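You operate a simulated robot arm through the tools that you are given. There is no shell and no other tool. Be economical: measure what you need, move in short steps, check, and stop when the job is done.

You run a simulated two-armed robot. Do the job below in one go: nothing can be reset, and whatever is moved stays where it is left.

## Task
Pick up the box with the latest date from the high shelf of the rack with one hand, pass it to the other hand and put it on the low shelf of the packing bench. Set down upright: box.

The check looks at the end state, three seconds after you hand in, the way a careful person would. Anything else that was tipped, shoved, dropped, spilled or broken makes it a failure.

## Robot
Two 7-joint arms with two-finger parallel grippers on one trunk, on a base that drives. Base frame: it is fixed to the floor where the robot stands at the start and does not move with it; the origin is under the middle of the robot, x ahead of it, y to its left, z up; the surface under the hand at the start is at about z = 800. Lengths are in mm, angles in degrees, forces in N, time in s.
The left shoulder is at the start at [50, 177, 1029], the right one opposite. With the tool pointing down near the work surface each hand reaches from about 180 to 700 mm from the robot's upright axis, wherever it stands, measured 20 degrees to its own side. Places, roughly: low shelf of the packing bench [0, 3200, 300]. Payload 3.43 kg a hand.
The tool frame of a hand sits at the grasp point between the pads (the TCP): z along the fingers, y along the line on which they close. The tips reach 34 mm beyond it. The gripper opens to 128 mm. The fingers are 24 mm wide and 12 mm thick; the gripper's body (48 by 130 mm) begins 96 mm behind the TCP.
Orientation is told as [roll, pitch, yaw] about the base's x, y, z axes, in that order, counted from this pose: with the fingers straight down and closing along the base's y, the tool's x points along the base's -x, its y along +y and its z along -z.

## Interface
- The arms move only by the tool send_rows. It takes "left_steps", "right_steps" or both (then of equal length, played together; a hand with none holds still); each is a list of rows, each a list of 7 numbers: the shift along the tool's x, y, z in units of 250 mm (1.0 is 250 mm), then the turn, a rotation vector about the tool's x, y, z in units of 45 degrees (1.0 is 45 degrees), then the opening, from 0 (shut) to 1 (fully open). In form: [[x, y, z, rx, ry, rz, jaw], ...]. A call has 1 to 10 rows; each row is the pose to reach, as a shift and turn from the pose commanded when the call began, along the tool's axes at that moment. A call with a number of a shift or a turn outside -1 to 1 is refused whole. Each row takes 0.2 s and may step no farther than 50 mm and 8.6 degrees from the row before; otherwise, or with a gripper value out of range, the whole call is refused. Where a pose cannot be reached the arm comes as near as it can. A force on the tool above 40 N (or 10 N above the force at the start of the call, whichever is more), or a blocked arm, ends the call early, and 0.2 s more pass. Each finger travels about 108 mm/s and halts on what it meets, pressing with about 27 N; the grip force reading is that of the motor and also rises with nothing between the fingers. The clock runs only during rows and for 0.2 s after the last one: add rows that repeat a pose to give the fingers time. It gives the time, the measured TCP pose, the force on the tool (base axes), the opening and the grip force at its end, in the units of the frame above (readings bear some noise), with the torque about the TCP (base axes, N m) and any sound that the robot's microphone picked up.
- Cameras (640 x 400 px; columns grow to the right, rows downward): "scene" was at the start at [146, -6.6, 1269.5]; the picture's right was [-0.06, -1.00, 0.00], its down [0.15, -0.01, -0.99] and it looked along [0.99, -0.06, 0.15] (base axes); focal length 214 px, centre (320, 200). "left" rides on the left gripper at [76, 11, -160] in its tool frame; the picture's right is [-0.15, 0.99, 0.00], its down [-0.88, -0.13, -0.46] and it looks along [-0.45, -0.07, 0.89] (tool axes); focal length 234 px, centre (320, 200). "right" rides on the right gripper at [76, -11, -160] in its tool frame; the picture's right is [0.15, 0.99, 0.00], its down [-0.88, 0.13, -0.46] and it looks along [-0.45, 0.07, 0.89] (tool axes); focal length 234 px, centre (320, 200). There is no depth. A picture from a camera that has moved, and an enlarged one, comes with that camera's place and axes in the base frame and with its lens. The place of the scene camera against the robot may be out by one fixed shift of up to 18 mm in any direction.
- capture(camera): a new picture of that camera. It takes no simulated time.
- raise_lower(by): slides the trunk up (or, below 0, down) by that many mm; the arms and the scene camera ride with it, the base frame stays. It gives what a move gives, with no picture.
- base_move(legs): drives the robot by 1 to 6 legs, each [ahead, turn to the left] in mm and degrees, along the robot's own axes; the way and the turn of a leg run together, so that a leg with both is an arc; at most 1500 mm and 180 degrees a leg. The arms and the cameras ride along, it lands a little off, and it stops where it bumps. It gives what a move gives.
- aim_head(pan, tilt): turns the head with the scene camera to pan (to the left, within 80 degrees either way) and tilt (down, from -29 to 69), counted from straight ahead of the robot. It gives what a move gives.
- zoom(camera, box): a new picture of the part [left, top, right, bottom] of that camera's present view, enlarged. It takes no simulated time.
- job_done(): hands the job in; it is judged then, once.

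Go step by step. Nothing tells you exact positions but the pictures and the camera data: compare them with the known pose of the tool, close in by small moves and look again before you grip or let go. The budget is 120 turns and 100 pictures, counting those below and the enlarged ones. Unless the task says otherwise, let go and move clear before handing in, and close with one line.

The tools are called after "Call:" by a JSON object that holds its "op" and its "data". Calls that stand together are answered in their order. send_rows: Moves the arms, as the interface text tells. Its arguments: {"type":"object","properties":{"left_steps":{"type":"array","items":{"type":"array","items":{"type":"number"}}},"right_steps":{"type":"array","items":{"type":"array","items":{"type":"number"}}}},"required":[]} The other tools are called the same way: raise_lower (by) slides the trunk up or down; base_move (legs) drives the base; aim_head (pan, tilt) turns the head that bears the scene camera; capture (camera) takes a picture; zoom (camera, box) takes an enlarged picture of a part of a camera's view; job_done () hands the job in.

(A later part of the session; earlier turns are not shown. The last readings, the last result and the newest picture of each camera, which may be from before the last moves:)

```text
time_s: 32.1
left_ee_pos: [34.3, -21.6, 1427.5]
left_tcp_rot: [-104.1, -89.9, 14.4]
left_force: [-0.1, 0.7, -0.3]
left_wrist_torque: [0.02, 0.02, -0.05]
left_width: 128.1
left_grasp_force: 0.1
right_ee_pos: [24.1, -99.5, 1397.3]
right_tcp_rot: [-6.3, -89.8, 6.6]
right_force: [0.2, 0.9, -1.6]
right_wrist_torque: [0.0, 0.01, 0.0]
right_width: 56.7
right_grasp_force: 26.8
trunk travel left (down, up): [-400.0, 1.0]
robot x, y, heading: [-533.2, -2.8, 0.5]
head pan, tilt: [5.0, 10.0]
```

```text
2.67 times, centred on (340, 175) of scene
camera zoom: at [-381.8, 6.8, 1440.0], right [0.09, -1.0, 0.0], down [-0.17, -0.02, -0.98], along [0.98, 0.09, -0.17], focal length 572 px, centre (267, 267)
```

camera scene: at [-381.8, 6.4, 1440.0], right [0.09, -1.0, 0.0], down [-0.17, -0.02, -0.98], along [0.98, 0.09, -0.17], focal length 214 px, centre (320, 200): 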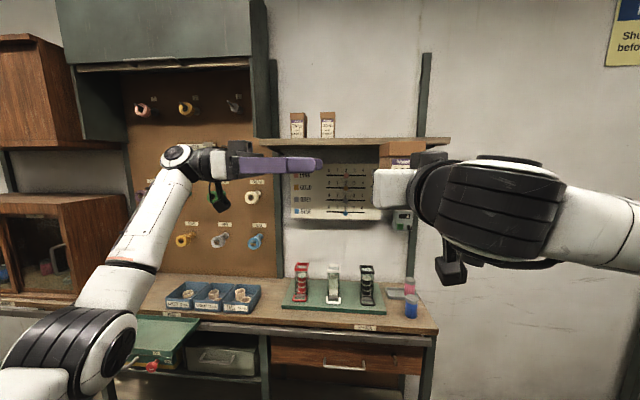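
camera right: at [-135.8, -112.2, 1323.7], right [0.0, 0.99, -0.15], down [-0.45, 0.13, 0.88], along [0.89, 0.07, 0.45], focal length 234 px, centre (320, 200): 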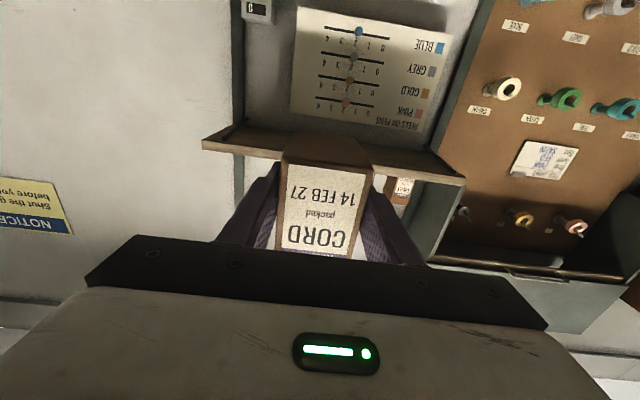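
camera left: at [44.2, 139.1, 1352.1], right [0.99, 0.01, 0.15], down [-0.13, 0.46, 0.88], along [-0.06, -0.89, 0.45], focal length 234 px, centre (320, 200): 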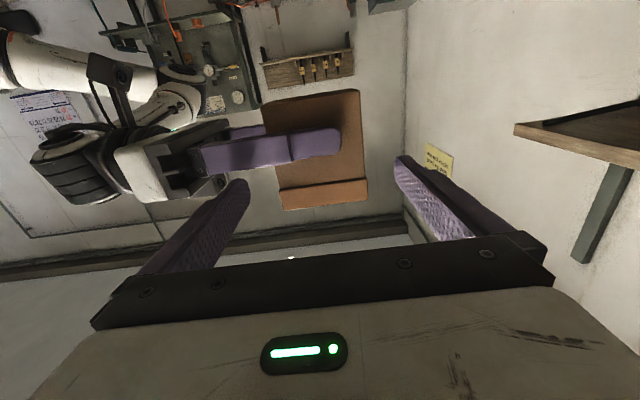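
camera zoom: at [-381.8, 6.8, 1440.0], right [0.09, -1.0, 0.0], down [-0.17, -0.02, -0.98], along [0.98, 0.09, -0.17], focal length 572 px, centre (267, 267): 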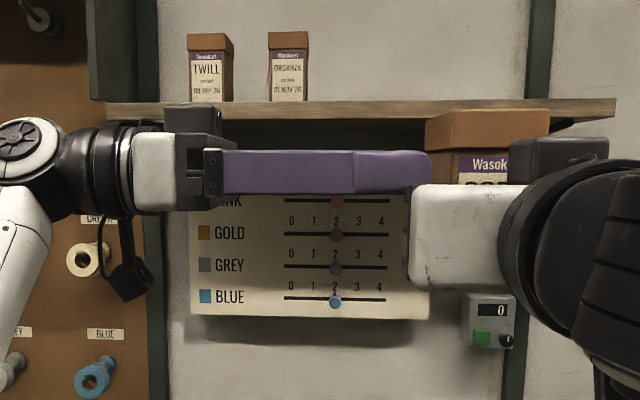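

Call:
{"op": "send_rows", "data": {"left_steps": [[0.006, 0.004, 0.08, 0, 0, 0, 1], [0.006, 0.004, 0.16, 0, 0, 0, 1], [0.006, 0.004, 0.24, 0, 0, 0, 1], [0.006, 0.004, 0.3, 0, 0, 0, 1], [0.006, 0.004, 0.3, 0, 0, 0, 1]]}}

Call:
{"op": "capture", "data": {"camera": "left"}}

Call:
{"op": "zoom", "data": {"camera": "scene", "box": [220, 100, 460, 250]}}

```text
time_s: 33.3
left_ee_pos: [35.9, -95.8, 1425.8]
left_tcp_rot: [-120.6, -90.0, 31.0]
left_force: [-0.4, -0.3, -0.1]
left_wrist_torque: [-0.01, 0.0, 0.03]
left_width: 127.9
left_grasp_force: 0.1
right_ee_pos: [25.2, -99.9, 1398.6]
right_tcp_rot: [-3.6, -89.8, 3.8]
right_force: [0.2, -0.3, -1.3]
right_wrist_torque: [0.0, 0.01, 0.01]
right_width: 56.6
right_grasp_force: 27.3
trunk travel left (down, up): [-400.0, 1.0]
robot x, y, heading: [-536.6, -3.4, 0.4]
head pan, tilt: [5.0, 10.0]
```

```text
62 pictures are left
camera left: at [45.8, 64.2, 1350.7], right [0.99, 0.01, 0.15], down [-0.13, 0.46, 0.88], along [-0.06, -0.89, 0.45], focal length 234 px, centre (320, 200)
```

left: 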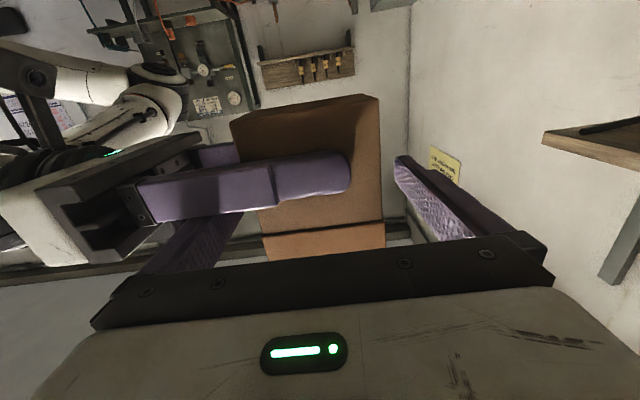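

```text
2.67 times, centred on (340, 175) of scene
camera zoom: at [-381.8, 6.6, 1440.0], right [0.09, -1.0, 0.0], down [-0.17, -0.02, -0.98], along [0.98, 0.09, -0.17], focal length 572 px, centre (267, 267)
```

zoom: 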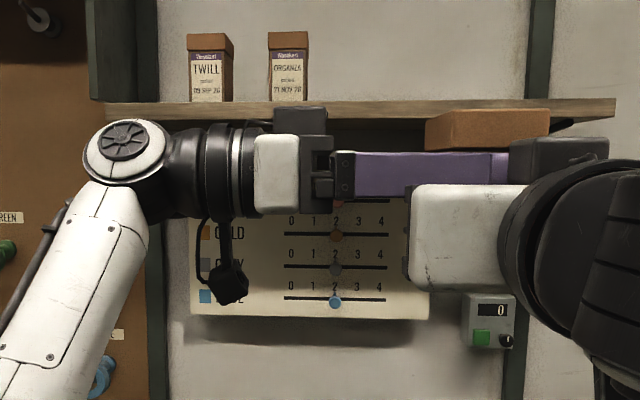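

The left fingers straddle the box just below the lid. I'll close the left hand.

Call:
{"op": "send_rows", "data": {"left_steps": [[0, 0, 0, 0, 0, 0, 0.8], [0, 0, 0, 0, 0, 0, 0.7], [0, 0, 0, 0, 0, 0, 0.5], [0, 0, 0, 0, 0, 0, 0.2], [0, 0, 0, 0, 0, 0, 0], [0, 0, 0, 0, 0, 0, 0]]}}

Call:
{"op": "capture", "data": {"camera": "left"}}

```text
time_s: 34.7
left_ee_pos: [34.8, -96.4, 1426.9]
left_tcp_rot: [-66.4, -90.0, -23.3]
left_force: [-8.7, -1.3, -0.2]
left_wrist_torque: [-0.12, 0.07, -0.06]
left_width: 86.6
left_grasp_force: 27.6
right_ee_pos: [24.7, -100.1, 1398.2]
right_tcp_rot: [3.7, -89.7, -3.5]
right_force: [8.8, 0.5, 0.1]
right_wrist_torque: [0.06, 0.14, 0.04]
right_width: 56.6
right_grasp_force: 27.5
trunk travel left (down, up): [-400.0, 1.0]
robot x, y, heading: [-535.1, -2.5, 0.3]
head pan, tilt: [5.0, 10.0]
```

```text
60 pictures are left
camera left: at [45.4, 63.7, 1350.7], right [0.99, 0.0, 0.15], down [-0.13, 0.46, 0.88], along [-0.06, -0.89, 0.45], focal length 234 px, centre (320, 200)
```

left: 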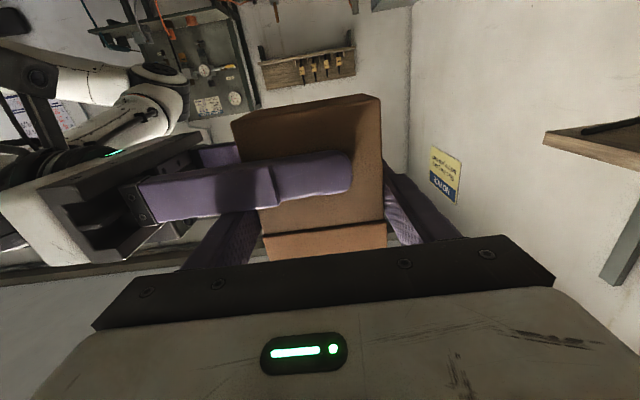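

The left hand holds the box at 86.6 mm. I'll open the right hand a little, then check that the left holds alone.

Call:
{"op": "send_rows", "data": {"right_steps": [[0, 0, 0, 0, 0, 0, 0.5], [0, 0, 0, 0, 0, 0, 0.6], [0, 0, 0, 0, 0, 0, 0.68], [0, 0, 0, 0, 0, 0, 0.68], [0, 0, 0, 0, 0, 0, 0.68]]}}

Call:
{"op": "capture", "data": {"camera": "left"}}

```text
time_s: 35.9
left_ee_pos: [36.9, -95.7, 1424.9]
left_tcp_rot: [-95.3, -90.1, 5.6]
left_force: [0.0, 0.7, -1.5]
left_wrist_torque: [0.04, 0.0, 0.0]
left_width: 86.9
left_grasp_force: 26.8
right_ee_pos: [24.4, -99.7, 1398.6]
right_tcp_rot: [0.3, -89.8, -0.1]
right_force: [0.0, -0.5, -0.1]
right_wrist_torque: [0.01, 0.0, 0.0]
right_width: 87.0
right_grasp_force: 0.1
trunk travel left (down, up): [-400.0, 1.0]
robot x, y, heading: [-533.4, -1.0, 0.4]
head pan, tilt: [5.0, 10.0]
```

```text
59 pictures are left
camera left: at [45.7, 64.1, 1350.6], right [0.99, 0.0, 0.15], down [-0.13, 0.46, 0.88], along [-0.06, -0.89, 0.45], focal length 234 px, centre (320, 200)
```

left: 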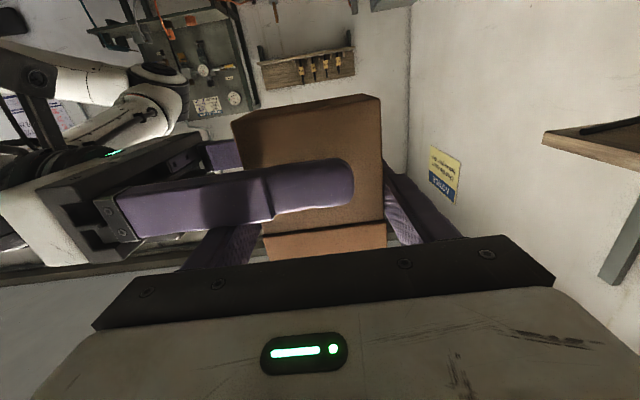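

The left hand carries the box alone, reading about 1.5 N. I'll withdraw the right hand backward.

Call:
{"op": "send_rows", "data": {"right_steps": [[0, 0, -0.08, 0, 0, 0, 0.68], [0, 0, -0.16, 0, 0, 0, 0.68], [0, 0, -0.24, 0, 0, 0, 0.68], [0, 0, -0.32, 0, 0, 0, 0.68], [0, 0, -0.4, 0, 0, 0, 0.68], [0, 0, -0.46, 0, 0, 0, 0.68], [0, 0, -0.46, 0, 0, 0, 0.68]]}}

Call:
{"op": "capture", "data": {"camera": "left"}}

```text
time_s: 37.5
left_ee_pos: [37.1, -96.0, 1425.1]
left_tcp_rot: [-88.1, -89.8, -1.4]
left_force: [0.0, 0.5, 0.2]
left_wrist_torque: [0.0, -0.01, -0.02]
left_width: 86.7
left_grasp_force: 27.3
right_ee_pos: [-90.9, -100.9, 1398.8]
right_tcp_rot: [-1.3, -89.8, 1.6]
right_force: [0.4, 0.0, -1.3]
right_wrist_torque: [-0.02, -0.02, -0.04]
right_width: 87.1
right_grasp_force: 0.1
trunk travel left (down, up): [-400.0, 1.0]
robot x, y, heading: [-534.5, -2.6, 0.5]
head pan, tilt: [5.0, 10.0]
```

```text
58 pictures are left
camera left: at [45.9, 64.0, 1350.5], right [0.99, 0.0, 0.15], down [-0.13, 0.46, 0.88], along [-0.06, -0.89, 0.45], focal length 234 px, centre (320, 200)
```

left: 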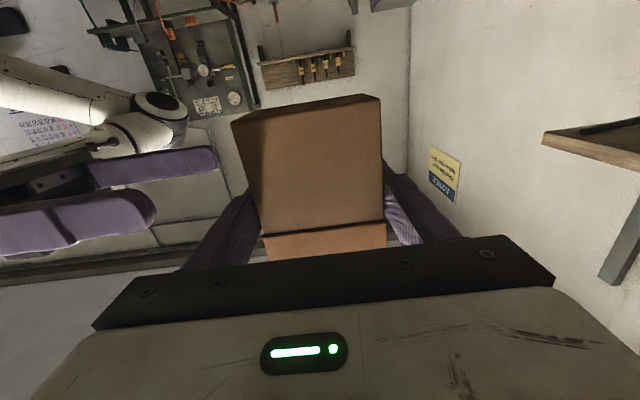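

The box is free of the right hand. I'll move the right hand aside while the left swings the box leftward and turns to forward.

Call:
{"op": "send_rows", "data": {"right_steps": [[0, -0.08, 0, 0, 0, 0, 0.68], [0, -0.16, 0, 0, 0, 0, 0.68], [0, -0.24, 0, 0, 0, 0, 0.68], [0, -0.32, 0, 0, 0, 0, 0.68], [0, -0.4, 0, 0, 0, 0, 0.68], [0, -0.48, 0, 0, 0, 0, 0.68], [0, -0.56, 0, 0, 0, 0, 0.68], [0, -0.64, 0, 0, 0, 0, 0.68], [0, -0.72, 0, 0, 0, 0, 0.68], [0, -0.8, 0, 0, 0, 0, 0.68]], "left_steps": [[0, 0, -0.04, -0.05, 0, 0, 0], [0, 0, -0.12, -0.15, 0, 0, 0], [0, 0, -0.2, -0.26, 0, 0, 0], [0, 0, -0.28, -0.37, 0, 0, 0], [0, 0, -0.36, -0.48, 0, 0, 0], [0, 0, -0.44, -0.59, 0, 0, 0], [0, 0, -0.52, -0.7, 0, 0, 0], [0, 0, -0.6, -0.81, 0, 0, 0], [0, 0, -0.68, -0.92, 0, 0, 0], [0, 0, -0.72, -1, 0, 0, 0]]}}

Call:
{"op": "send_rows", "data": {"left_steps": [[0, 0, 0, -0.06, 0, 0, 0], [0, 0, 0, -0.18, 0, 0, 0], [0, 0, 0, -0.32, 0, 0, 0], [0, 0, 0, -0.46, 0, 0, 0], [0, 0, 0, -0.6, 0, 0, 0], [0, 0, 0, -0.74, 0, 0, 0], [0, 0, 0, -0.86, 0, 0, 0], [0, 0, 0, -0.96, 0, 0, 0], [0, 0, 0, -1, 0, 0, 0]]}}

Call:
{"op": "capture", "data": {"camera": "left"}}

Call:
{"op": "capture", "data": {"camera": "scene"}}

```text
time_s: 39.7
left_ee_pos: [35.2, 81.9, 1424.7]
left_tcp_rot: [-37.3, -90.0, -7.3]
left_force: [0.0, 1.3, 0.8]
left_wrist_torque: [0.04, 0.03, 0.01]
left_width: 86.5
left_grasp_force: 27.0
right_ee_pos: [-91.8, -300.9, 1401.4]
right_tcp_rot: [4.1, -89.9, -3.8]
right_force: [-0.5, -1.0, 0.0]
right_wrist_torque: [-0.01, 0.01, 0.01]
right_width: 87.2
right_grasp_force: 0.2
trunk travel left (down, up): [-400.0, 1.0]
robot x, y, heading: [-536.3, -0.7, 0.6]
head pan, tilt: [5.0, 10.0]
```

```text
time_s: 41.7
left_ee_pos: [35.0, 84.0, 1425.9]
left_tcp_rot: [-15.2, -89.9, 15.6]
left_force: [-0.8, 0.7, -0.1]
left_wrist_torque: [-0.02, 0.04, -0.01]
left_width: 86.7
left_grasp_force: 27.3
right_ee_pos: [-90.0, -299.9, 1401.0]
right_tcp_rot: [1.3, -90.0, -1.0]
right_force: [-0.4, 0.2, 0.0]
right_wrist_torque: [0.02, -0.01, 0.0]
right_width: 86.9
right_grasp_force: 0.1
trunk travel left (down, up): [-400.0, 1.0]
robot x, y, heading: [-534.8, -1.7, 0.3]
head pan, tilt: [5.0, 10.0]
```

```text
57 pictures are left
camera left: at [-125.6, 94.7, 1350.0], right [-0.01, 0.99, 0.15], down [-0.45, -0.13, 0.88], along [0.89, -0.06, 0.45], focal length 234 px, centre (320, 200)
```

left: 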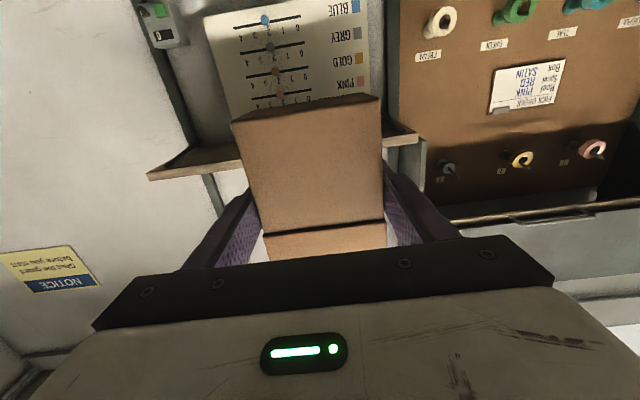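

```text
56 pictures are left
camera scene: at [-381.8, 6.5, 1440.0], right [0.09, -1.0, 0.0], down [-0.17, -0.02, -0.98], along [0.98, 0.09, -0.17], focal length 214 px, centre (320, 200)
```

scene: 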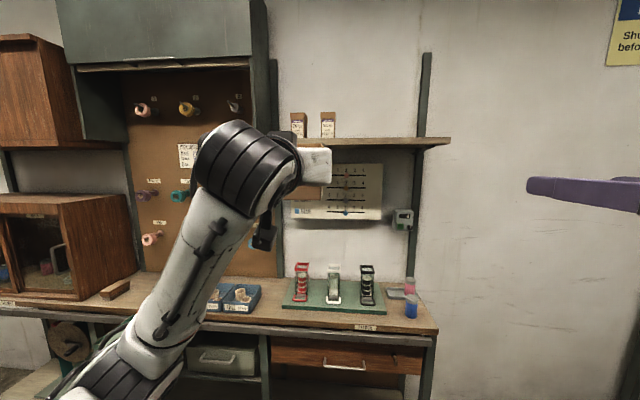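

The box is secure and facing forward. I'll turn left toward the packing bench and look.

Call:
{"op": "base_move", "data": {"legs": [[0, 80]]}}

Call:
{"op": "aim_head", "data": {"pan": -15, "tilt": 20}}

Call:
{"op": "capture", "data": {"camera": "scene"}}

```text
time_s: 45.5
left_ee_pos: [-519.2, 576.2, 1425.0]
left_tcp_rot: [-22.4, -89.9, 102.4]
left_force: [0.3, 0.0, 0.1]
left_wrist_torque: [-0.03, -0.01, -0.03]
left_width: 86.7
left_grasp_force: 27.1
right_ee_pos: [-163.2, 383.8, 1401.3]
right_tcp_rot: [-0.5, -89.9, 80.3]
right_force: [-0.6, -0.9, -0.3]
right_wrist_torque: [0.0, 0.0, -0.04]
right_width: 87.0
right_grasp_force: 0.1
trunk travel left (down, up): [-400.0, 1.0]
robot x, y, heading: [-533.0, -1.7, 80.1]
head pan, tilt: [5.0, 10.0]
```

```text
time_s: 46.3
left_ee_pos: [-518.7, 575.9, 1423.9]
left_tcp_rot: [-6.7, -89.9, 86.7]
left_force: [-0.4, 0.8, -0.5]
left_wrist_torque: [-0.02, 0.0, 0.02]
left_width: 86.8
left_grasp_force: 26.9
right_ee_pos: [-161.2, 382.3, 1400.9]
right_tcp_rot: [2.9, -89.9, 76.9]
right_force: [0.2, -0.3, 0.4]
right_wrist_torque: [0.01, -0.02, -0.01]
right_width: 86.8
right_grasp_force: 0.2
trunk travel left (down, up): [-400.0, 1.0]
robot x, y, heading: [-536.2, -3.4, 80.1]
head pan, tilt: [-15.0, 20.0]
```

```text
55 pictures are left
camera scene: at [-493.1, 151.1, 1423.8], right [0.91, -0.42, 0.0], down [-0.14, -0.31, -0.94], along [0.4, 0.85, -0.34], focal length 214 px, centre (320, 200)
```

scene: 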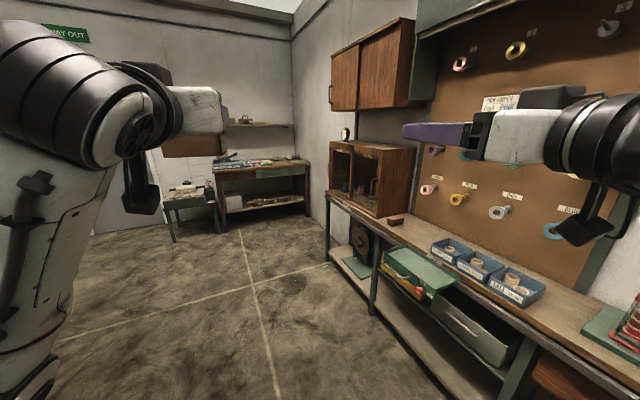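

The bench ahead spans about x -600 to 720, with its front at y≈3100. I'll drive toward it and then look at the low shelf.

Call:
{"op": "base_move", "data": {"legs": [[0, -4], [1500, 0]]}}

Call:
{"op": "aim_head", "data": {"pan": 0, "tilt": 25}}

Call:
{"op": "capture", "data": {"camera": "scene"}}

```text
time_s: 53.1
left_ee_pos: [-123.3, 1922.0, 1423.6]
left_tcp_rot: [-72.2, -89.6, 147.1]
left_force: [0.3, -0.2, 0.1]
left_wrist_torque: [0.01, 0.0, 0.02]
left_width: 86.5
left_grasp_force: 26.8
right_ee_pos: [212.8, 1696.9, 1403.4]
right_tcp_rot: [-68.9, -89.5, 143.6]
right_force: [-0.1, -0.2, 0.0]
right_wrist_torque: [0.0, -0.03, -0.01]
right_width: 87.0
right_grasp_force: 0.0
trunk travel left (down, up): [-400.0, 1.0]
robot x, y, heading: [-188.0, 1343.1, 74.9]
head pan, tilt: [-15.0, 20.0]
stopped in leg 2: the robot was blocked; the commanded pose is now the measured one
```

```text
time_s: 53.9
left_ee_pos: [-124.2, 1920.5, 1423.8]
left_tcp_rot: [-78.2, -89.5, 153.1]
left_force: [-0.1, 0.8, -0.6]
left_wrist_torque: [0.0, 0.0, 0.02]
left_width: 86.7
left_grasp_force: 27.3
right_ee_pos: [214.3, 1698.1, 1402.1]
right_tcp_rot: [-54.9, -89.5, 129.4]
right_force: [-0.4, -0.3, 1.3]
right_wrist_torque: [0.0, 0.01, 0.04]
right_width: 87.0
right_grasp_force: 0.0
trunk travel left (down, up): [-400.0, 1.0]
robot x, y, heading: [-184.5, 1342.0, 74.9]
head pan, tilt: [0.0, 25.0]
```

```text
54 pictures are left
camera scene: at [-161.5, 1504.6, 1415.4], right [0.96, -0.26, 0.01], down [-0.1, -0.41, -0.91], along [0.24, 0.87, -0.42], focal length 214 px, centre (320, 200)
```

scene: 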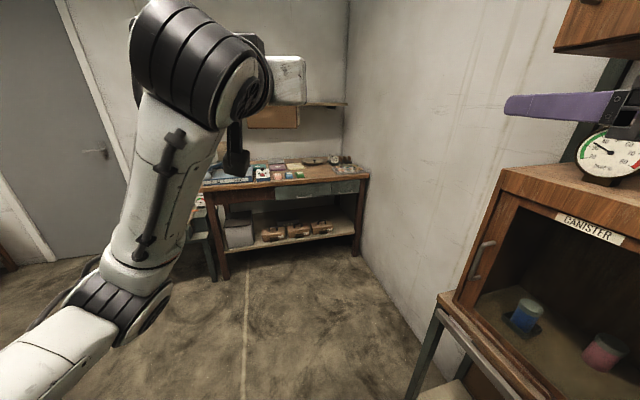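

The base was stopped by something. I'll look to the right and down to find out what.

Call:
{"op": "aim_head", "data": {"pan": -70, "tilt": 30}}

Call:
{"op": "capture", "data": {"camera": "scene"}}

Call:
{"op": "aim_head", "data": {"pan": -30, "tilt": 65}}

Call:
{"op": "capture", "data": {"camera": "scene"}}

```text
time_s: 55.3
left_ee_pos: [-124.2, 1921.5, 1424.7]
left_tcp_rot: [-77.6, -89.5, 152.3]
left_force: [0.1, -0.5, -0.2]
left_wrist_torque: [0.0, -0.01, 0.0]
left_width: 86.8
left_grasp_force: 27.1
right_ee_pos: [214.1, 1697.0, 1403.0]
right_tcp_rot: [-56.7, -89.5, 131.1]
right_force: [1.0, 0.6, 0.5]
right_wrist_torque: [0.01, 0.0, 0.0]
right_width: 86.9
right_grasp_force: 0.1
trunk travel left (down, up): [-400.0, 1.0]
robot x, y, heading: [-189.2, 1349.8, 74.6]
head pan, tilt: [-70.0, 30.0]
```

```text
53 pictures are left
camera scene: at [-95.6, 1423.3, 1408.2], right [0.08, -1.0, 0.0], down [-0.49, -0.04, -0.87], along [0.87, 0.07, -0.49], focal length 214 px, centre (320, 200)
```

scene: 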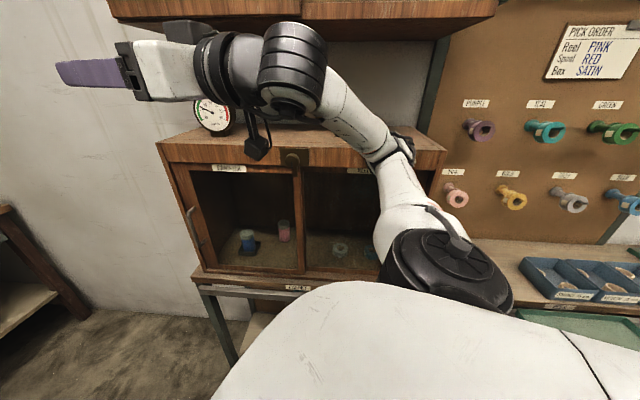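

```text
time_s: 56.4
left_ee_pos: [-124.3, 1921.3, 1423.1]
left_tcp_rot: [-78.6, -89.4, 153.3]
left_force: [0.0, -0.9, -0.3]
left_wrist_torque: [-0.02, -0.01, 0.01]
left_width: 86.8
left_grasp_force: 27.1
right_ee_pos: [213.5, 1697.2, 1403.0]
right_tcp_rot: [-58.2, -89.4, 132.7]
right_force: [0.3, -0.8, -0.1]
right_wrist_torque: [0.01, -0.01, -0.04]
right_width: 87.0
right_grasp_force: 0.0
trunk travel left (down, up): [-400.0, 1.0]
robot x, y, heading: [-186.5, 1344.7, 74.6]
head pan, tilt: [-30.0, 65.0]
```

```text
52 pictures are left
camera scene: at [-142.2, 1458.2, 1360.2], right [0.7, -0.71, 0.01], down [-0.64, -0.64, -0.43], along [0.31, 0.3, -0.9], focal length 214 px, centre (320, 200)
```

scene: 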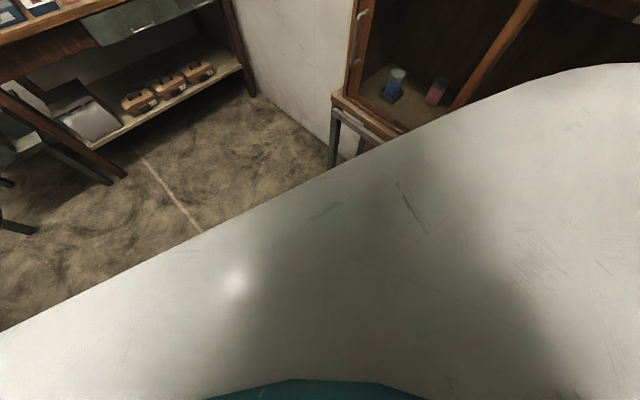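

The right elbow seems to have touched the wooden case on the counter. I'll back straight off, tuck the right arm forward and shift left.

Call:
{"op": "base_move", "data": {"legs": [[-250, 0]]}}

Call:
{"op": "aim_head", "data": {"pan": -75, "tilt": 20}}

Call:
{"op": "capture", "data": {"camera": "scene"}}

```text
time_s: 58.2
left_ee_pos: [-180.9, 1674.0, 1425.3]
left_tcp_rot: [3.7, -89.9, 71.0]
left_force: [-0.2, 0.0, 0.5]
left_wrist_torque: [-0.01, -0.02, 0.01]
left_width: 86.7
left_grasp_force: 27.3
right_ee_pos: [157.5, 1448.5, 1401.3]
right_tcp_rot: [23.2, -89.8, 51.2]
right_force: [0.6, 0.3, 0.5]
right_wrist_torque: [-0.01, -0.01, 0.0]
right_width: 87.0
right_grasp_force: 0.1
trunk travel left (down, up): [-400.0, 1.0]
robot x, y, heading: [-250.3, 1103.9, 74.3]
head pan, tilt: [-30.0, 65.0]
```

```text
time_s: 59.3
left_ee_pos: [-180.0, 1675.2, 1424.9]
left_tcp_rot: [4.7, -89.8, 70.2]
left_force: [-0.2, 0.2, 0.9]
left_wrist_torque: [0.02, -0.01, 0.0]
left_width: 86.8
left_grasp_force: 27.2
right_ee_pos: [156.7, 1451.8, 1399.2]
right_tcp_rot: [20.3, -89.7, 53.9]
right_force: [0.4, 0.0, 0.0]
right_wrist_torque: [0.0, 0.01, -0.02]
right_width: 87.1
right_grasp_force: 0.0
trunk travel left (down, up): [-400.0, 1.0]
robot x, y, heading: [-252.5, 1098.2, 74.9]
head pan, tilt: [-75.0, 20.0]
```

```text
51 pictures are left
camera scene: at [-150.3, 1169.2, 1423.7], right [-0.01, -1.0, 0.0], down [-0.34, 0.0, -0.94], along [0.94, -0.01, -0.34], focal length 214 px, centre (320, 200)
```

scene: 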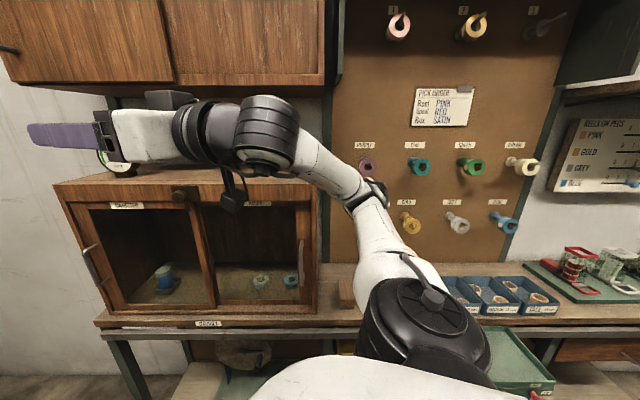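

Nothing on the counter looks disturbed. I'll veer left, away from the case, and then straighten toward the bench.

Call:
{"op": "base_move", "data": {"legs": [[0, 35], [500, 0], [0, -20]]}}

Call:
{"op": "aim_head", "data": {"pan": -10, "tilt": 30}}

Call:
{"op": "capture", "data": {"camera": "scene"}}

```text
time_s: 65.0
left_ee_pos: [-484.9, 2139.4, 1424.6]
left_tcp_rot: [14.9, -89.9, 74.0]
left_force: [0.2, -0.1, 0.5]
left_wrist_torque: [-0.02, -0.01, 0.02]
left_width: 86.7
left_grasp_force: 27.7
right_ee_pos: [-103.4, 2003.9, 1400.4]
right_tcp_rot: [24.4, -89.6, 64.3]
right_force: [-0.7, 0.2, -1.0]
right_wrist_torque: [-0.01, -0.04, -0.01]
right_width: 87.0
right_grasp_force: 0.1
trunk travel left (down, up): [-400.0, 1.0]
robot x, y, heading: [-413.9, 1567.3, 89.0]
head pan, tilt: [-75.0, 20.0]
```

```text
time_s: 66.3
left_ee_pos: [-486.8, 2139.9, 1424.6]
left_tcp_rot: [4.4, -89.9, 84.6]
left_force: [-0.6, 0.6, -0.5]
left_wrist_torque: [0.0, -0.01, 0.01]
left_width: 86.7
left_grasp_force: 27.2
right_ee_pos: [-104.0, 2004.9, 1401.5]
right_tcp_rot: [19.4, -89.7, 69.2]
right_force: [0.8, -0.8, 1.1]
right_wrist_torque: [0.0, 0.01, 0.05]
right_width: 87.1
right_grasp_force: 0.0
trunk travel left (down, up): [-400.0, 1.0]
robot x, y, heading: [-417.6, 1564.6, 88.7]
head pan, tilt: [-10.0, 30.0]
```

```text
50 pictures are left
camera scene: at [-405.7, 1724.4, 1407.7], right [0.98, -0.19, 0.0], down [-0.1, -0.49, -0.87], along [0.17, 0.85, -0.5], focal length 214 px, centre (320, 200)
```

scene: 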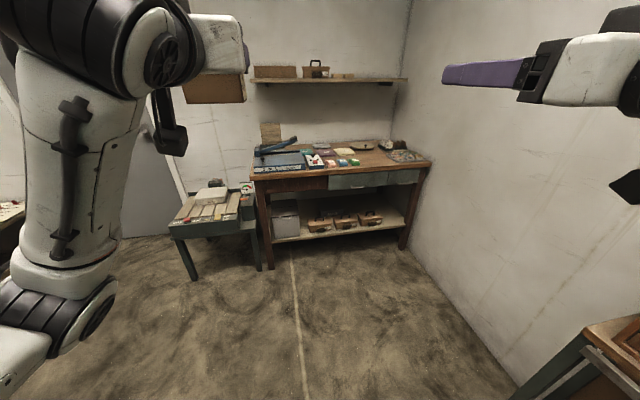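

Call:
{"op": "zoom", "data": {"camera": "scene", "box": [240, 140, 440, 270]}}

```text
3.08 times, centred on (340, 205) of scene
camera zoom: at [-405.7, 1724.4, 1407.7], right [0.98, -0.19, 0.0], down [-0.1, -0.49, -0.87], along [0.17, 0.85, -0.5], focal length 660 px, centre (258, 185)
```

zoom: 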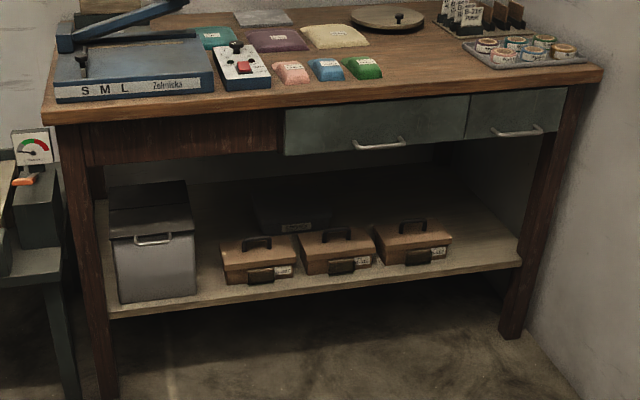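

The only free room on the low shelf is at its right end, at x≈415–613, y≈3060 and deeper, to the right of the third case. The wall there is close, so I'll tuck the right arm up high and lower the trunk before approaching.

Call:
{"op": "send_rows", "data": {"right_steps": [[-0.15, 0.06, 0.02, 0, 0, 0, 0.68], [-0.3, 0.14, 0.05, 0, 0, 0, 0.68], [-0.45, 0.22, 0.08, 0, 0, 0, 0.68], [-0.6, 0.3, 0.1, 0, 0, 0, 0.68], [-0.75, 0.38, 0.14, 0, 0, 0, 0.68], [-0.88, 0.46, 0.18, 0, 0, 0, 0.68], [-1, 0.54, 0.22, 0, 0, 0, 0.68], [-1, 0.62, 0.26, 0, 0, 0, 0.68], [-1, 0.7, 0.3, 0, 0, 0, 0.68]]}}

Call:
{"op": "send_rows", "data": {"right_steps": [[-0.15, 0, 0, 0, 0, 0, 0.68], [-0.3, 0, 0, 0, 0, 0, 0.68], [-0.45, 0, 0, 0, 0, 0, 0.68], [-0.52, 0, 0, 0, 0, 0, 0.68], [-0.52, 0, 0, 0, 0, 0, 0.68]]}}

Call:
{"op": "aim_head", "data": {"pan": -75, "tilt": 0}}

Call:
{"op": "capture", "data": {"camera": "scene"}}

```text
time_s: 68.3
left_ee_pos: [-487.6, 2139.4, 1424.8]
left_tcp_rot: [-13.1, -89.9, 102.0]
left_force: [-0.2, 0.4, -0.5]
left_wrist_torque: [-0.03, -0.01, 0.01]
left_width: 86.6
left_grasp_force: 27.2
right_ee_pos: [-277.8, 2083.8, 1652.1]
right_tcp_rot: [5.5, -89.9, 83.1]
right_force: [-0.9, 0.6, -0.1]
right_wrist_torque: [0.02, 0.03, 0.0]
right_width: 87.2
right_grasp_force: 0.1
trunk travel left (down, up): [-400.0, 1.0]
robot x, y, heading: [-416.7, 1566.0, 88.8]
head pan, tilt: [-10.0, 30.0]
```

```text
time_s: 69.5
left_ee_pos: [-485.0, 2139.7, 1423.3]
left_tcp_rot: [22.8, -89.7, 66.1]
left_force: [0.3, 0.8, -0.4]
left_wrist_torque: [-0.03, -0.02, 0.04]
left_width: 86.5
left_grasp_force: 26.9
right_ee_pos: [-275.2, 2086.7, 1779.8]
right_tcp_rot: [19.1, -89.8, 69.5]
right_force: [0.4, 0.3, 0.7]
right_wrist_torque: [0.02, -0.04, 0.08]
right_width: 87.2
right_grasp_force: 0.0
trunk travel left (down, up): [-400.0, 1.0]
robot x, y, heading: [-415.9, 1566.8, 89.1]
head pan, tilt: [-10.0, 30.0]
```

```text
time_s: 70.9
left_ee_pos: [-485.2, 2140.2, 1423.7]
left_tcp_rot: [6.0, -89.9, 82.9]
left_force: [0.0, -0.4, 0.2]
left_wrist_torque: [0.01, -0.01, 0.02]
left_width: 86.7
left_grasp_force: 27.3
right_ee_pos: [-276.5, 2085.4, 1780.0]
right_tcp_rot: [22.4, -89.8, 66.2]
right_force: [-1.4, 0.2, -0.1]
right_wrist_torque: [0.0, -0.02, 0.0]
right_width: 86.8
right_grasp_force: 0.0
trunk travel left (down, up): [-400.0, 1.0]
robot x, y, heading: [-413.4, 1563.6, 89.0]
head pan, tilt: [-75.0, 0.0]
```

```text
48 pictures are left
camera scene: at [-335.8, 1657.4, 1456.0], right [0.24, -0.97, 0.0], down [0.0, 0.0, -1.0], along [0.97, 0.24, 0.0], focal length 214 px, centre (320, 200)
```

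scene: 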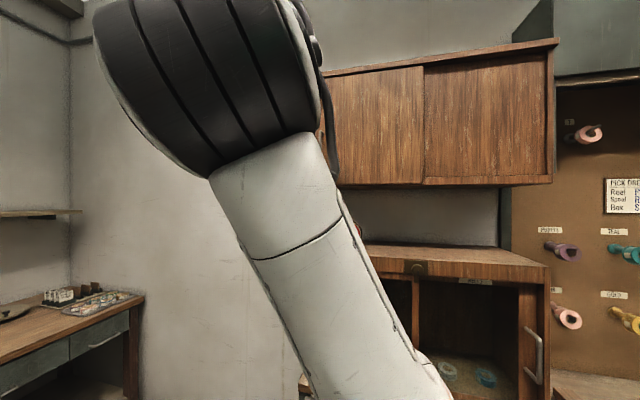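

The right arm is now upright and close in. I'll lower the trunk and then the left hand.

Call:
{"op": "raise_lower", "data": {"by": -400}}

Call:
{"op": "send_rows", "data": {"left_steps": [[0.08, 0, 0, 0, 0, 0, 0], [0.2, 0, 0, 0, 0, 0, 0], [0.32, 0, 0, 0, 0, 0, 0], [0.44, 0, 0, 0, 0, 0, 0], [0.56, 0, 0, 0, 0, 0, 0], [0.68, 0, 0, 0, 0, 0, 0], [0.8, 0, 0, 0, 0, 0, 0], [0.9, 0, 0, 0, 0, 0, 0], [1, 0, 0, 0, 0, 0, 0]]}}

Call:
{"op": "send_rows", "data": {"left_steps": [[0.08, 0, 0, 0, 0, 0, 0], [0.2, 0, 0, 0, 0, 0, 0], [0.32, 0, 0, 0, 0, 0, 0], [0.44, 0, 0, 0, 0, 0, 0], [0.56, 0, 0, 0, 0, 0, 0], [0.68, 0, 0, 0, 0, 0, 0], [0.8, 0, 0, 0, 0, 0, 0], [0.9, 0, 0, 0, 0, 0, 0], [1, 0, 0, 0, 0, 0, 0]]}}

Call:
{"op": "capture", "data": {"camera": "left"}}

```text
time_s: 74.7
left_ee_pos: [-486.5, 2139.5, 1024.0]
left_tcp_rot: [4.2, -89.9, 84.7]
left_force: [-0.7, 0.1, 0.5]
left_wrist_torque: [-0.03, 0.0, 0.01]
left_width: 86.8
left_grasp_force: 27.0
right_ee_pos: [-275.7, 2084.7, 1380.4]
right_tcp_rot: [22.2, -89.8, 66.5]
right_force: [-0.5, 0.7, 0.1]
right_wrist_torque: [-0.02, 0.0, -0.01]
right_width: 87.1
right_grasp_force: 0.1
trunk travel left (down, up): [0.0, 401.0]
robot x, y, heading: [-416.5, 1565.5, 88.8]
head pan, tilt: [-75.0, 0.0]
```

```text
time_s: 76.9
left_ee_pos: [-487.9, 2140.0, 833.8]
left_tcp_rot: [173.6, -83.5, -84.2]
left_force: [0.4, 0.1, -0.2]
left_wrist_torque: [-0.03, 0.01, -0.01]
left_width: 86.9
left_grasp_force: 26.2
right_ee_pos: [-271.6, 2081.1, 1383.7]
right_tcp_rot: [105.4, -89.7, -17.0]
right_force: [-0.4, -0.5, -0.8]
right_wrist_torque: [-0.01, 0.01, 0.02]
right_width: 87.1
right_grasp_force: 0.0
trunk travel left (down, up): [0.0, 401.0]
robot x, y, heading: [-413.0, 1563.7, 88.6]
head pan, tilt: [-75.0, 0.0]
stopped in row 9 (left hand): the arm was blocked; the commanded pose is now the measured one
```

```text
time_s: 77.6
left_ee_pos: [-494.7, 2151.1, 869.8]
left_tcp_rot: [174.0, -73.1, -84.2]
left_force: [0.1, 0.3, 0.5]
left_wrist_torque: [0.0, 0.0, 0.0]
left_width: 86.8
left_grasp_force: 27.0
right_ee_pos: [-272.9, 2080.7, 1381.2]
right_tcp_rot: [102.2, -89.8, -13.6]
right_force: [-0.6, -0.9, 0.3]
right_wrist_torque: [-0.02, 0.02, 0.0]
right_width: 87.2
right_grasp_force: 0.2
trunk travel left (down, up): [0.0, 401.0]
robot x, y, heading: [-414.7, 1563.5, 89.1]
head pan, tilt: [-75.0, 0.0]
stopped in row 3 (left hand): the arm was blocked; the commanded pose is now the measured one
```

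```text
47 pictures are left
camera left: at [-509.6, 2020.4, 752.1], right [-0.98, -0.04, 0.17], down [0.15, -0.69, 0.71], along [0.09, 0.72, 0.69], focal length 234 px, centre (320, 200)
```

left: 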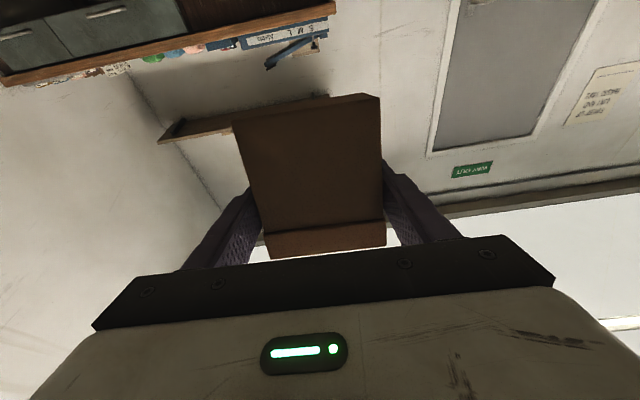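

The left arm blocked partway down with the hand now pitched. I'll look at the arm's posture.

Call:
{"op": "aim_head", "data": {"pan": 45, "tilt": 35}}

Call:
{"op": "capture", "data": {"camera": "scene"}}

```text
time_s: 79.6
left_ee_pos: [-494.6, 2152.3, 868.6]
left_tcp_rot: [174.2, -73.1, -84.5]
left_force: [-0.3, 0.4, 0.0]
left_wrist_torque: [-0.05, -0.01, 0.0]
left_width: 86.6
left_grasp_force: 27.5
right_ee_pos: [-274.3, 2084.3, 1380.1]
right_tcp_rot: [55.3, -89.8, 33.2]
right_force: [-0.1, 0.0, -0.4]
right_wrist_torque: [-0.05, -0.04, 0.02]
right_width: 86.7
right_grasp_force: 0.0
trunk travel left (down, up): [0.0, 401.0]
robot x, y, heading: [-414.3, 1568.9, 88.7]
head pan, tilt: [45.0, 35.0]
```

```text
46 pictures are left
camera scene: at [-482.5, 1698.6, 1000.2], right [0.72, 0.69, 0.0], down [0.4, -0.41, -0.82], along [-0.57, 0.59, -0.57], focal length 214 px, centre (320, 200)
```

scene: 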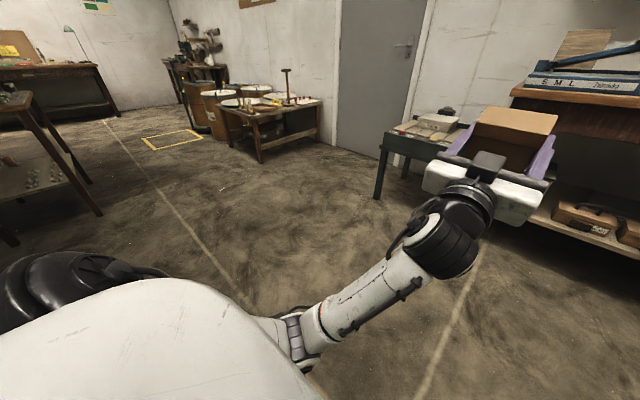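

The arm is over-folded because the wrist is too near the shoulder. I'll extend the hand forward 200 mm and level it, then go down.

Call:
{"op": "send_rows", "data": {"left_steps": [[0.024, 0, 0.076, 0, 0.03, 0, 0], [0.047, 0, 0.153, 0, 0.07, 0, 0], [0.07, 0, 0.23, 0, 0.11, 0, 0], [0.094, 0, 0.306, 0, 0.15, 0, 0], [0.117, 0, 0.383, 0, 0.19, 0, 0], [0.14, 0, 0.459, 0, 0.23, 0, 0], [0.164, 0, 0.535, 0, 0.27, 0, 0], [0.187, 0, 0.612, 0, 0.31, 0, 0], [0.21, 0, 0.69, 0, 0.35, 0, 0], [0.234, 0, 0.765, 0, 0.376, 0, 0]]}}

Call:
{"op": "capture", "data": {"camera": "left"}}

```text
time_s: 81.8
left_ee_pos: [-496.9, 2354.1, 862.5]
left_tcp_rot: [67.1, -88.2, 23.0]
left_force: [-0.2, 0.2, 0.0]
left_wrist_torque: [-0.04, -0.03, 0.01]
left_width: 86.9
left_grasp_force: 27.2
right_ee_pos: [-277.3, 2085.7, 1379.7]
right_tcp_rot: [23.0, -89.9, 65.7]
right_force: [0.0, 0.1, -0.1]
right_wrist_torque: [-0.01, -0.02, -0.01]
right_width: 87.1
right_grasp_force: 0.0
trunk travel left (down, up): [0.0, 401.0]
robot x, y, heading: [-416.4, 1568.4, 88.8]
head pan, tilt: [45.0, 35.0]
```

```text
45 pictures are left
camera left: at [-510.3, 2193.1, 789.8], right [-0.98, 0.0, 0.17], down [0.15, -0.45, 0.88], along [0.08, 0.9, 0.44], focal length 234 px, centre (320, 200)
```

left: 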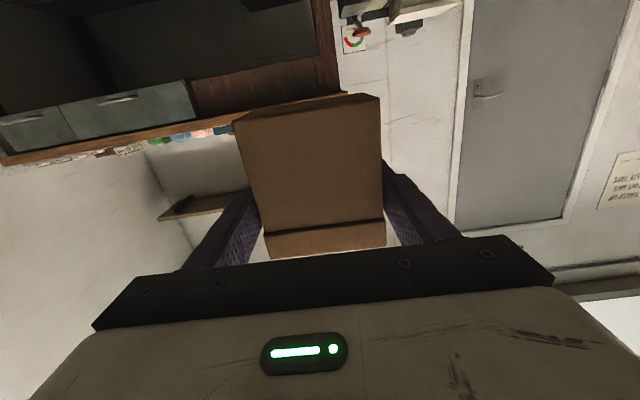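

The hand is level again. Next I'll lower it.

Call:
{"op": "send_rows", "data": {"left_steps": [[0.08, 0, 0, 0, 0, 0, 0], [0.18, 0, 0, 0, 0, 0, 0], [0.28, 0, 0, 0, 0, 0, 0], [0.38, 0, 0, 0, 0, 0, 0], [0.48, 0, 0, 0, 0, 0, 0], [0.58, 0, 0, 0, 0, 0, 0], [0.68, 0, 0, 0, 0, 0, 0], [0.78, 0, 0, 0, 0, 0, 0], [0.88, 0, 0, 0, 0, 0, 0], [0.96, 0, 0, 0, 0, 0, 0]]}}

Call:
{"op": "send_rows", "data": {"left_steps": [[0.08, 0, -0.02, 0, 0, 0, 0], [0.18, 0, -0.05, 0, 0, 0, 0], [0.28, 0, -0.08, 0, 0, 0, 0], [0.38, 0, -0.11, 0, 0, 0, 0], [0.48, 0, -0.14, 0, 0, 0, 0], [0.58, 0, -0.18, 0, 0, 0, 0], [0.68, 0, -0.22, 0, 0, 0, 0], [0.78, 0, -0.26, 0, 0, 0, 0], [0.84, 0, -0.3, 0, 0, 0, 0]]}}

Call:
{"op": "capture", "data": {"camera": "left"}}

Call:
{"op": "capture", "data": {"camera": "scene"}}

```text
time_s: 84.2
left_ee_pos: [-544.5, 2351.1, 599.3]
left_tcp_rot: [72.0, -84.8, 20.5]
left_force: [0.0, 0.2, 1.1]
left_wrist_torque: [0.02, 0.03, 0.02]
left_width: 86.5
left_grasp_force: 27.6
right_ee_pos: [-276.7, 2085.2, 1379.8]
right_tcp_rot: [20.0, -89.9, 68.5]
right_force: [-0.2, -0.4, -0.5]
right_wrist_torque: [-0.01, -0.02, -0.02]
right_width: 86.9
right_grasp_force: 0.0
trunk travel left (down, up): [0.0, 401.0]
robot x, y, heading: [-413.7, 1569.7, 88.9]
head pan, tilt: [45.0, 35.0]
stopped in row 10 (left hand): the arm was blocked; the commanded pose is now the measured one
```

```text
time_s: 86.2
left_ee_pos: [-553.2, 2273.3, 396.7]
left_tcp_rot: [73.1, -85.1, 19.0]
left_force: [-0.1, 0.4, -0.2]
left_wrist_torque: [0.04, 0.0, 0.02]
left_width: 86.8
left_grasp_force: 27.1
left hand out of reach, approached as far as the arm can: row 1
right_ee_pos: [-276.1, 2086.1, 1379.7]
right_tcp_rot: [23.4, -89.8, 65.1]
right_force: [0.1, 0.3, -0.1]
right_wrist_torque: [-0.01, 0.0, -0.01]
right_width: 86.9
right_grasp_force: 0.0
trunk travel left (down, up): [0.0, 401.0]
robot x, y, heading: [-415.6, 1569.8, 88.5]
head pan, tilt: [45.0, 35.0]
```

```text
44 pictures are left
camera left: at [-565.8, 2111.2, 326.6], right [-0.97, -0.03, 0.23], down [0.22, -0.43, 0.88], along [0.07, 0.9, 0.42], focal length 234 px, centre (320, 200)
```

left: 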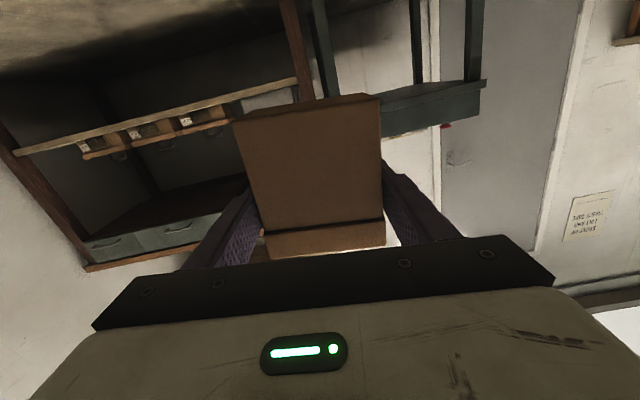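

```text
43 pictures are left
camera scene: at [-484.3, 1699.2, 999.9], right [0.72, 0.69, 0.0], down [0.4, -0.41, -0.82], along [-0.57, 0.59, -0.57], focal length 214 px, centre (320, 200)
```

scene: 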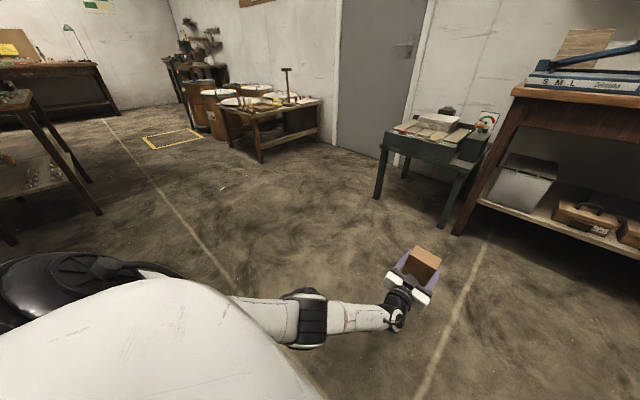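

The low pose is reached and the arm is nearly straight. I'll level the hand, draw it in front of the chest and yaw it left, so that with the base heading near 60° the hand points straight at the bench.

Call:
{"op": "send_rows", "data": {"left_steps": [[0, -0.06, -0.05, -0.05, 0, -0.01, 0], [0, -0.15, -0.13, -0.12, -0.01, -0.02, 0], [0, -0.25, -0.22, -0.19, -0.01, -0.03, 0], [0, -0.35, -0.31, -0.26, -0.02, -0.04, 0], [0, -0.45, -0.39, -0.33, -0.02, -0.05, 0], [0, -0.55, -0.47, -0.4, -0.03, -0.06, 0], [0, -0.65, -0.55, -0.47, -0.03, -0.08, 0], [0, -0.73, -0.63, -0.54, -0.04, -0.09, 0], [0, -0.81, -0.7, -0.61, -0.04, -0.1, 0], [0, -0.88, -0.76, -0.667, -0.04, -0.107, 0]]}}

Call:
{"op": "capture", "data": {"camera": "left"}}

```text
time_s: 88.6
left_ee_pos: [-477.1, 2112.5, 419.2]
left_tcp_rot: [156.5, -84.6, -32.8]
left_force: [1.2, -0.2, -0.5]
left_wrist_torque: [0.0, -0.02, 0.0]
left_width: 86.7
left_grasp_force: 26.2
left hand out of reach, approached as far as the arm can: row 5, 6, 7, 8, 9, 10
right_ee_pos: [-276.7, 2086.2, 1380.4]
right_tcp_rot: [23.2, -89.7, 65.3]
right_force: [0.3, 0.2, -0.5]
right_wrist_torque: [-0.01, 0.0, 0.02]
right_width: 87.3
right_grasp_force: 0.1
trunk travel left (down, up): [0.0, 401.0]
robot x, y, heading: [-414.8, 1565.4, 89.0]
head pan, tilt: [45.0, 35.0]
stopped in row 10 (left hand): the arm was blocked; the commanded pose is now the measured one
```

```text
42 pictures are left
camera left: at [-405.9, 1978.1, 331.1], right [-0.81, -0.56, 0.18], down [0.43, -0.35, 0.83], along [-0.4, 0.75, 0.52], focal length 234 px, centre (320, 200)
```

left: 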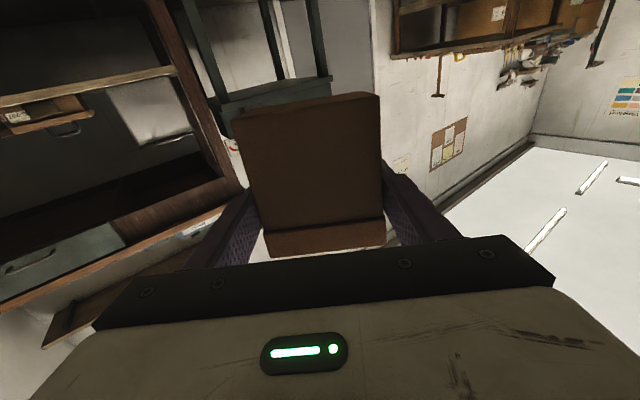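

The left hand can't cross that far to the right. Instead I'll keep it on its own side at about robot (650, 170), yawed 30° left. I'll approach with the base at about 45° and move the right hand inward.

Call:
{"op": "send_rows", "data": {"left_steps": [[0.012, 0.01, 0.06, 0.013, 0.013, -0.005, 0], [0.023, 0.02, 0.14, 0.027, 0.026, -0.01, 0], [0.035, 0.03, 0.21, 0.04, 0.04, -0.016, 0], [0.046, 0.04, 0.28, 0.054, 0.052, -0.02, 0], [0.058, 0.05, 0.35, 0.067, 0.065, -0.026, 0], [0.07, 0.062, 0.42, 0.08, 0.078, -0.03, 0], [0.08, 0.073, 0.5, 0.094, 0.09, -0.037, 0], [0.093, 0.083, 0.563, 0.107, 0.104, -0.042, 0]], "right_steps": [[0, 0.06, -0.01, 0, 0, 0, 0.68], [0, 0.12, -0.02, 0, 0, 0, 0.68], [0, 0.18, -0.03, 0, 0, 0, 0.68], [0, 0.24, -0.04, 0, 0, 0, 0.68], [0, 0.3, -0.05, 0, 0, 0, 0.68], [0, 0.36, -0.06, 0, 0, 0, 0.68], [0, 0.42, -0.07, 0, 0, 0, 0.68], [0, 0.5, -0.08, 0, 0, 0, 0.68]]}}

Call:
{"op": "capture", "data": {"camera": "left"}}

```text
time_s: 90.4
left_ee_pos: [-572.9, 2221.4, 408.0]
left_tcp_rot: [100.0, -89.5, 18.7]
left_force: [0.9, 1.0, 0.5]
left_wrist_torque: [0.01, 0.01, 0.01]
left_width: 86.6
left_grasp_force: 26.8
right_ee_pos: [-368.5, 2066.7, 1362.2]
right_tcp_rot: [28.6, -89.8, 60.0]
right_force: [0.5, 1.5, 0.6]
right_wrist_torque: [-0.07, 0.01, -0.01]
right_width: 86.9
right_grasp_force: 0.0
right hand out of reach, approached as far as the arm can: row 1, 2, 3, 4, 5, 6, 7, 8
trunk travel left (down, up): [0.0, 401.0]
robot x, y, heading: [-420.6, 1563.0, 88.9]
head pan, tilt: [45.0, 35.0]
```

```text
41 pictures are left
camera left: at [-507.3, 2075.2, 333.1], right [-0.87, -0.48, 0.15], down [0.34, -0.34, 0.88], along [-0.37, 0.81, 0.45], focal length 234 px, centre (320, 200)
```

left: 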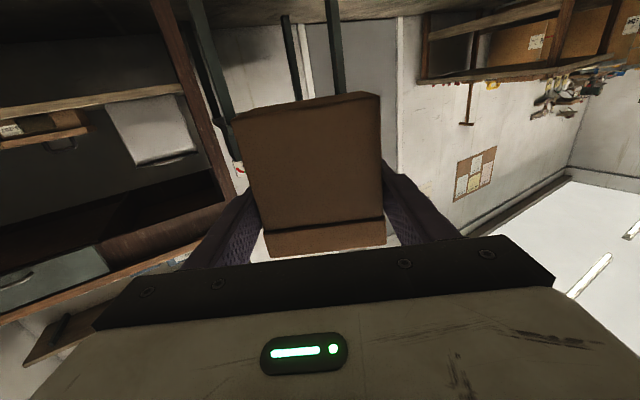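

The hand is level and steady. I'll drive toward the bench, stopping well short, then turn to about 45°.

Call:
{"op": "base_move", "data": {"legs": [[0, -28], [850, 0], [0, -16]]}}

Call:
{"op": "aim_head", "data": {"pan": 20, "tilt": 25}}

Call:
{"op": "capture", "data": {"camera": "scene"}}

Call:
{"op": "capture", "data": {"camera": "left"}}

```text
time_s: 97.2
left_ee_pos: [327.5, 2888.5, 407.5]
left_tcp_rot: [102.5, -89.5, -27.1]
left_force: [-0.2, -0.4, 0.6]
left_wrist_torque: [-0.02, 0.01, 0.0]
left_width: 86.7
left_grasp_force: 27.2
right_ee_pos: [371.4, 2635.5, 1362.2]
right_tcp_rot: [31.5, -89.7, 13.7]
right_force: [0.6, -0.3, -0.2]
right_wrist_torque: [0.05, 0.02, 0.0]
right_width: 87.2
right_grasp_force: 0.0
trunk travel left (down, up): [0.0, 401.0]
robot x, y, heading: [-7.5, 2304.8, 45.4]
head pan, tilt: [45.0, 35.0]
```

```text
time_s: 98.1
left_ee_pos: [327.9, 2888.4, 408.7]
left_tcp_rot: [101.1, -89.6, -25.8]
left_force: [-0.3, 0.2, -0.1]
left_wrist_torque: [0.01, 0.05, 0.04]
left_width: 86.8
left_grasp_force: 27.1
right_ee_pos: [371.0, 2635.9, 1361.4]
right_tcp_rot: [29.4, -89.8, 15.9]
right_force: [0.2, -0.4, 0.1]
right_wrist_torque: [0.06, -0.01, 0.0]
right_width: 87.1
right_grasp_force: 0.0
trunk travel left (down, up): [0.0, 401.0]
robot x, y, heading: [-9.8, 2309.9, 45.5]
head pan, tilt: [20.0, 25.0]
```

```text
40 pictures are left
camera scene: at [70.7, 2438.7, 1015.6], right [0.91, -0.41, 0.0], down [-0.18, -0.39, -0.91], along [0.38, 0.82, -0.42], focal length 214 px, centre (320, 200)
```

scene: 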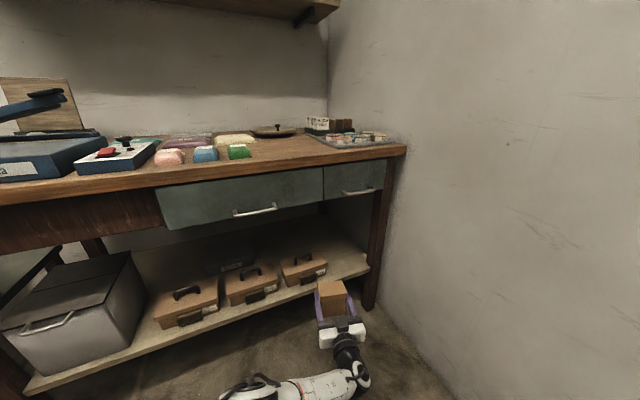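

```text
39 pictures are left
camera left: at [274.7, 2737.4, 333.1], right [-0.96, 0.25, 0.15], down [0.02, -0.48, 0.88], along [0.29, 0.84, 0.45], focal length 234 px, centre (320, 200)
```

left: 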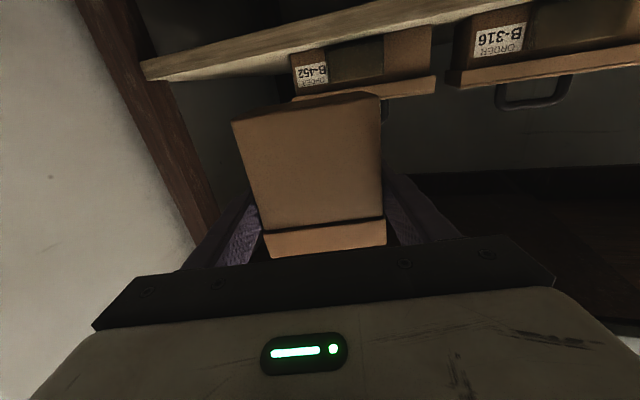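

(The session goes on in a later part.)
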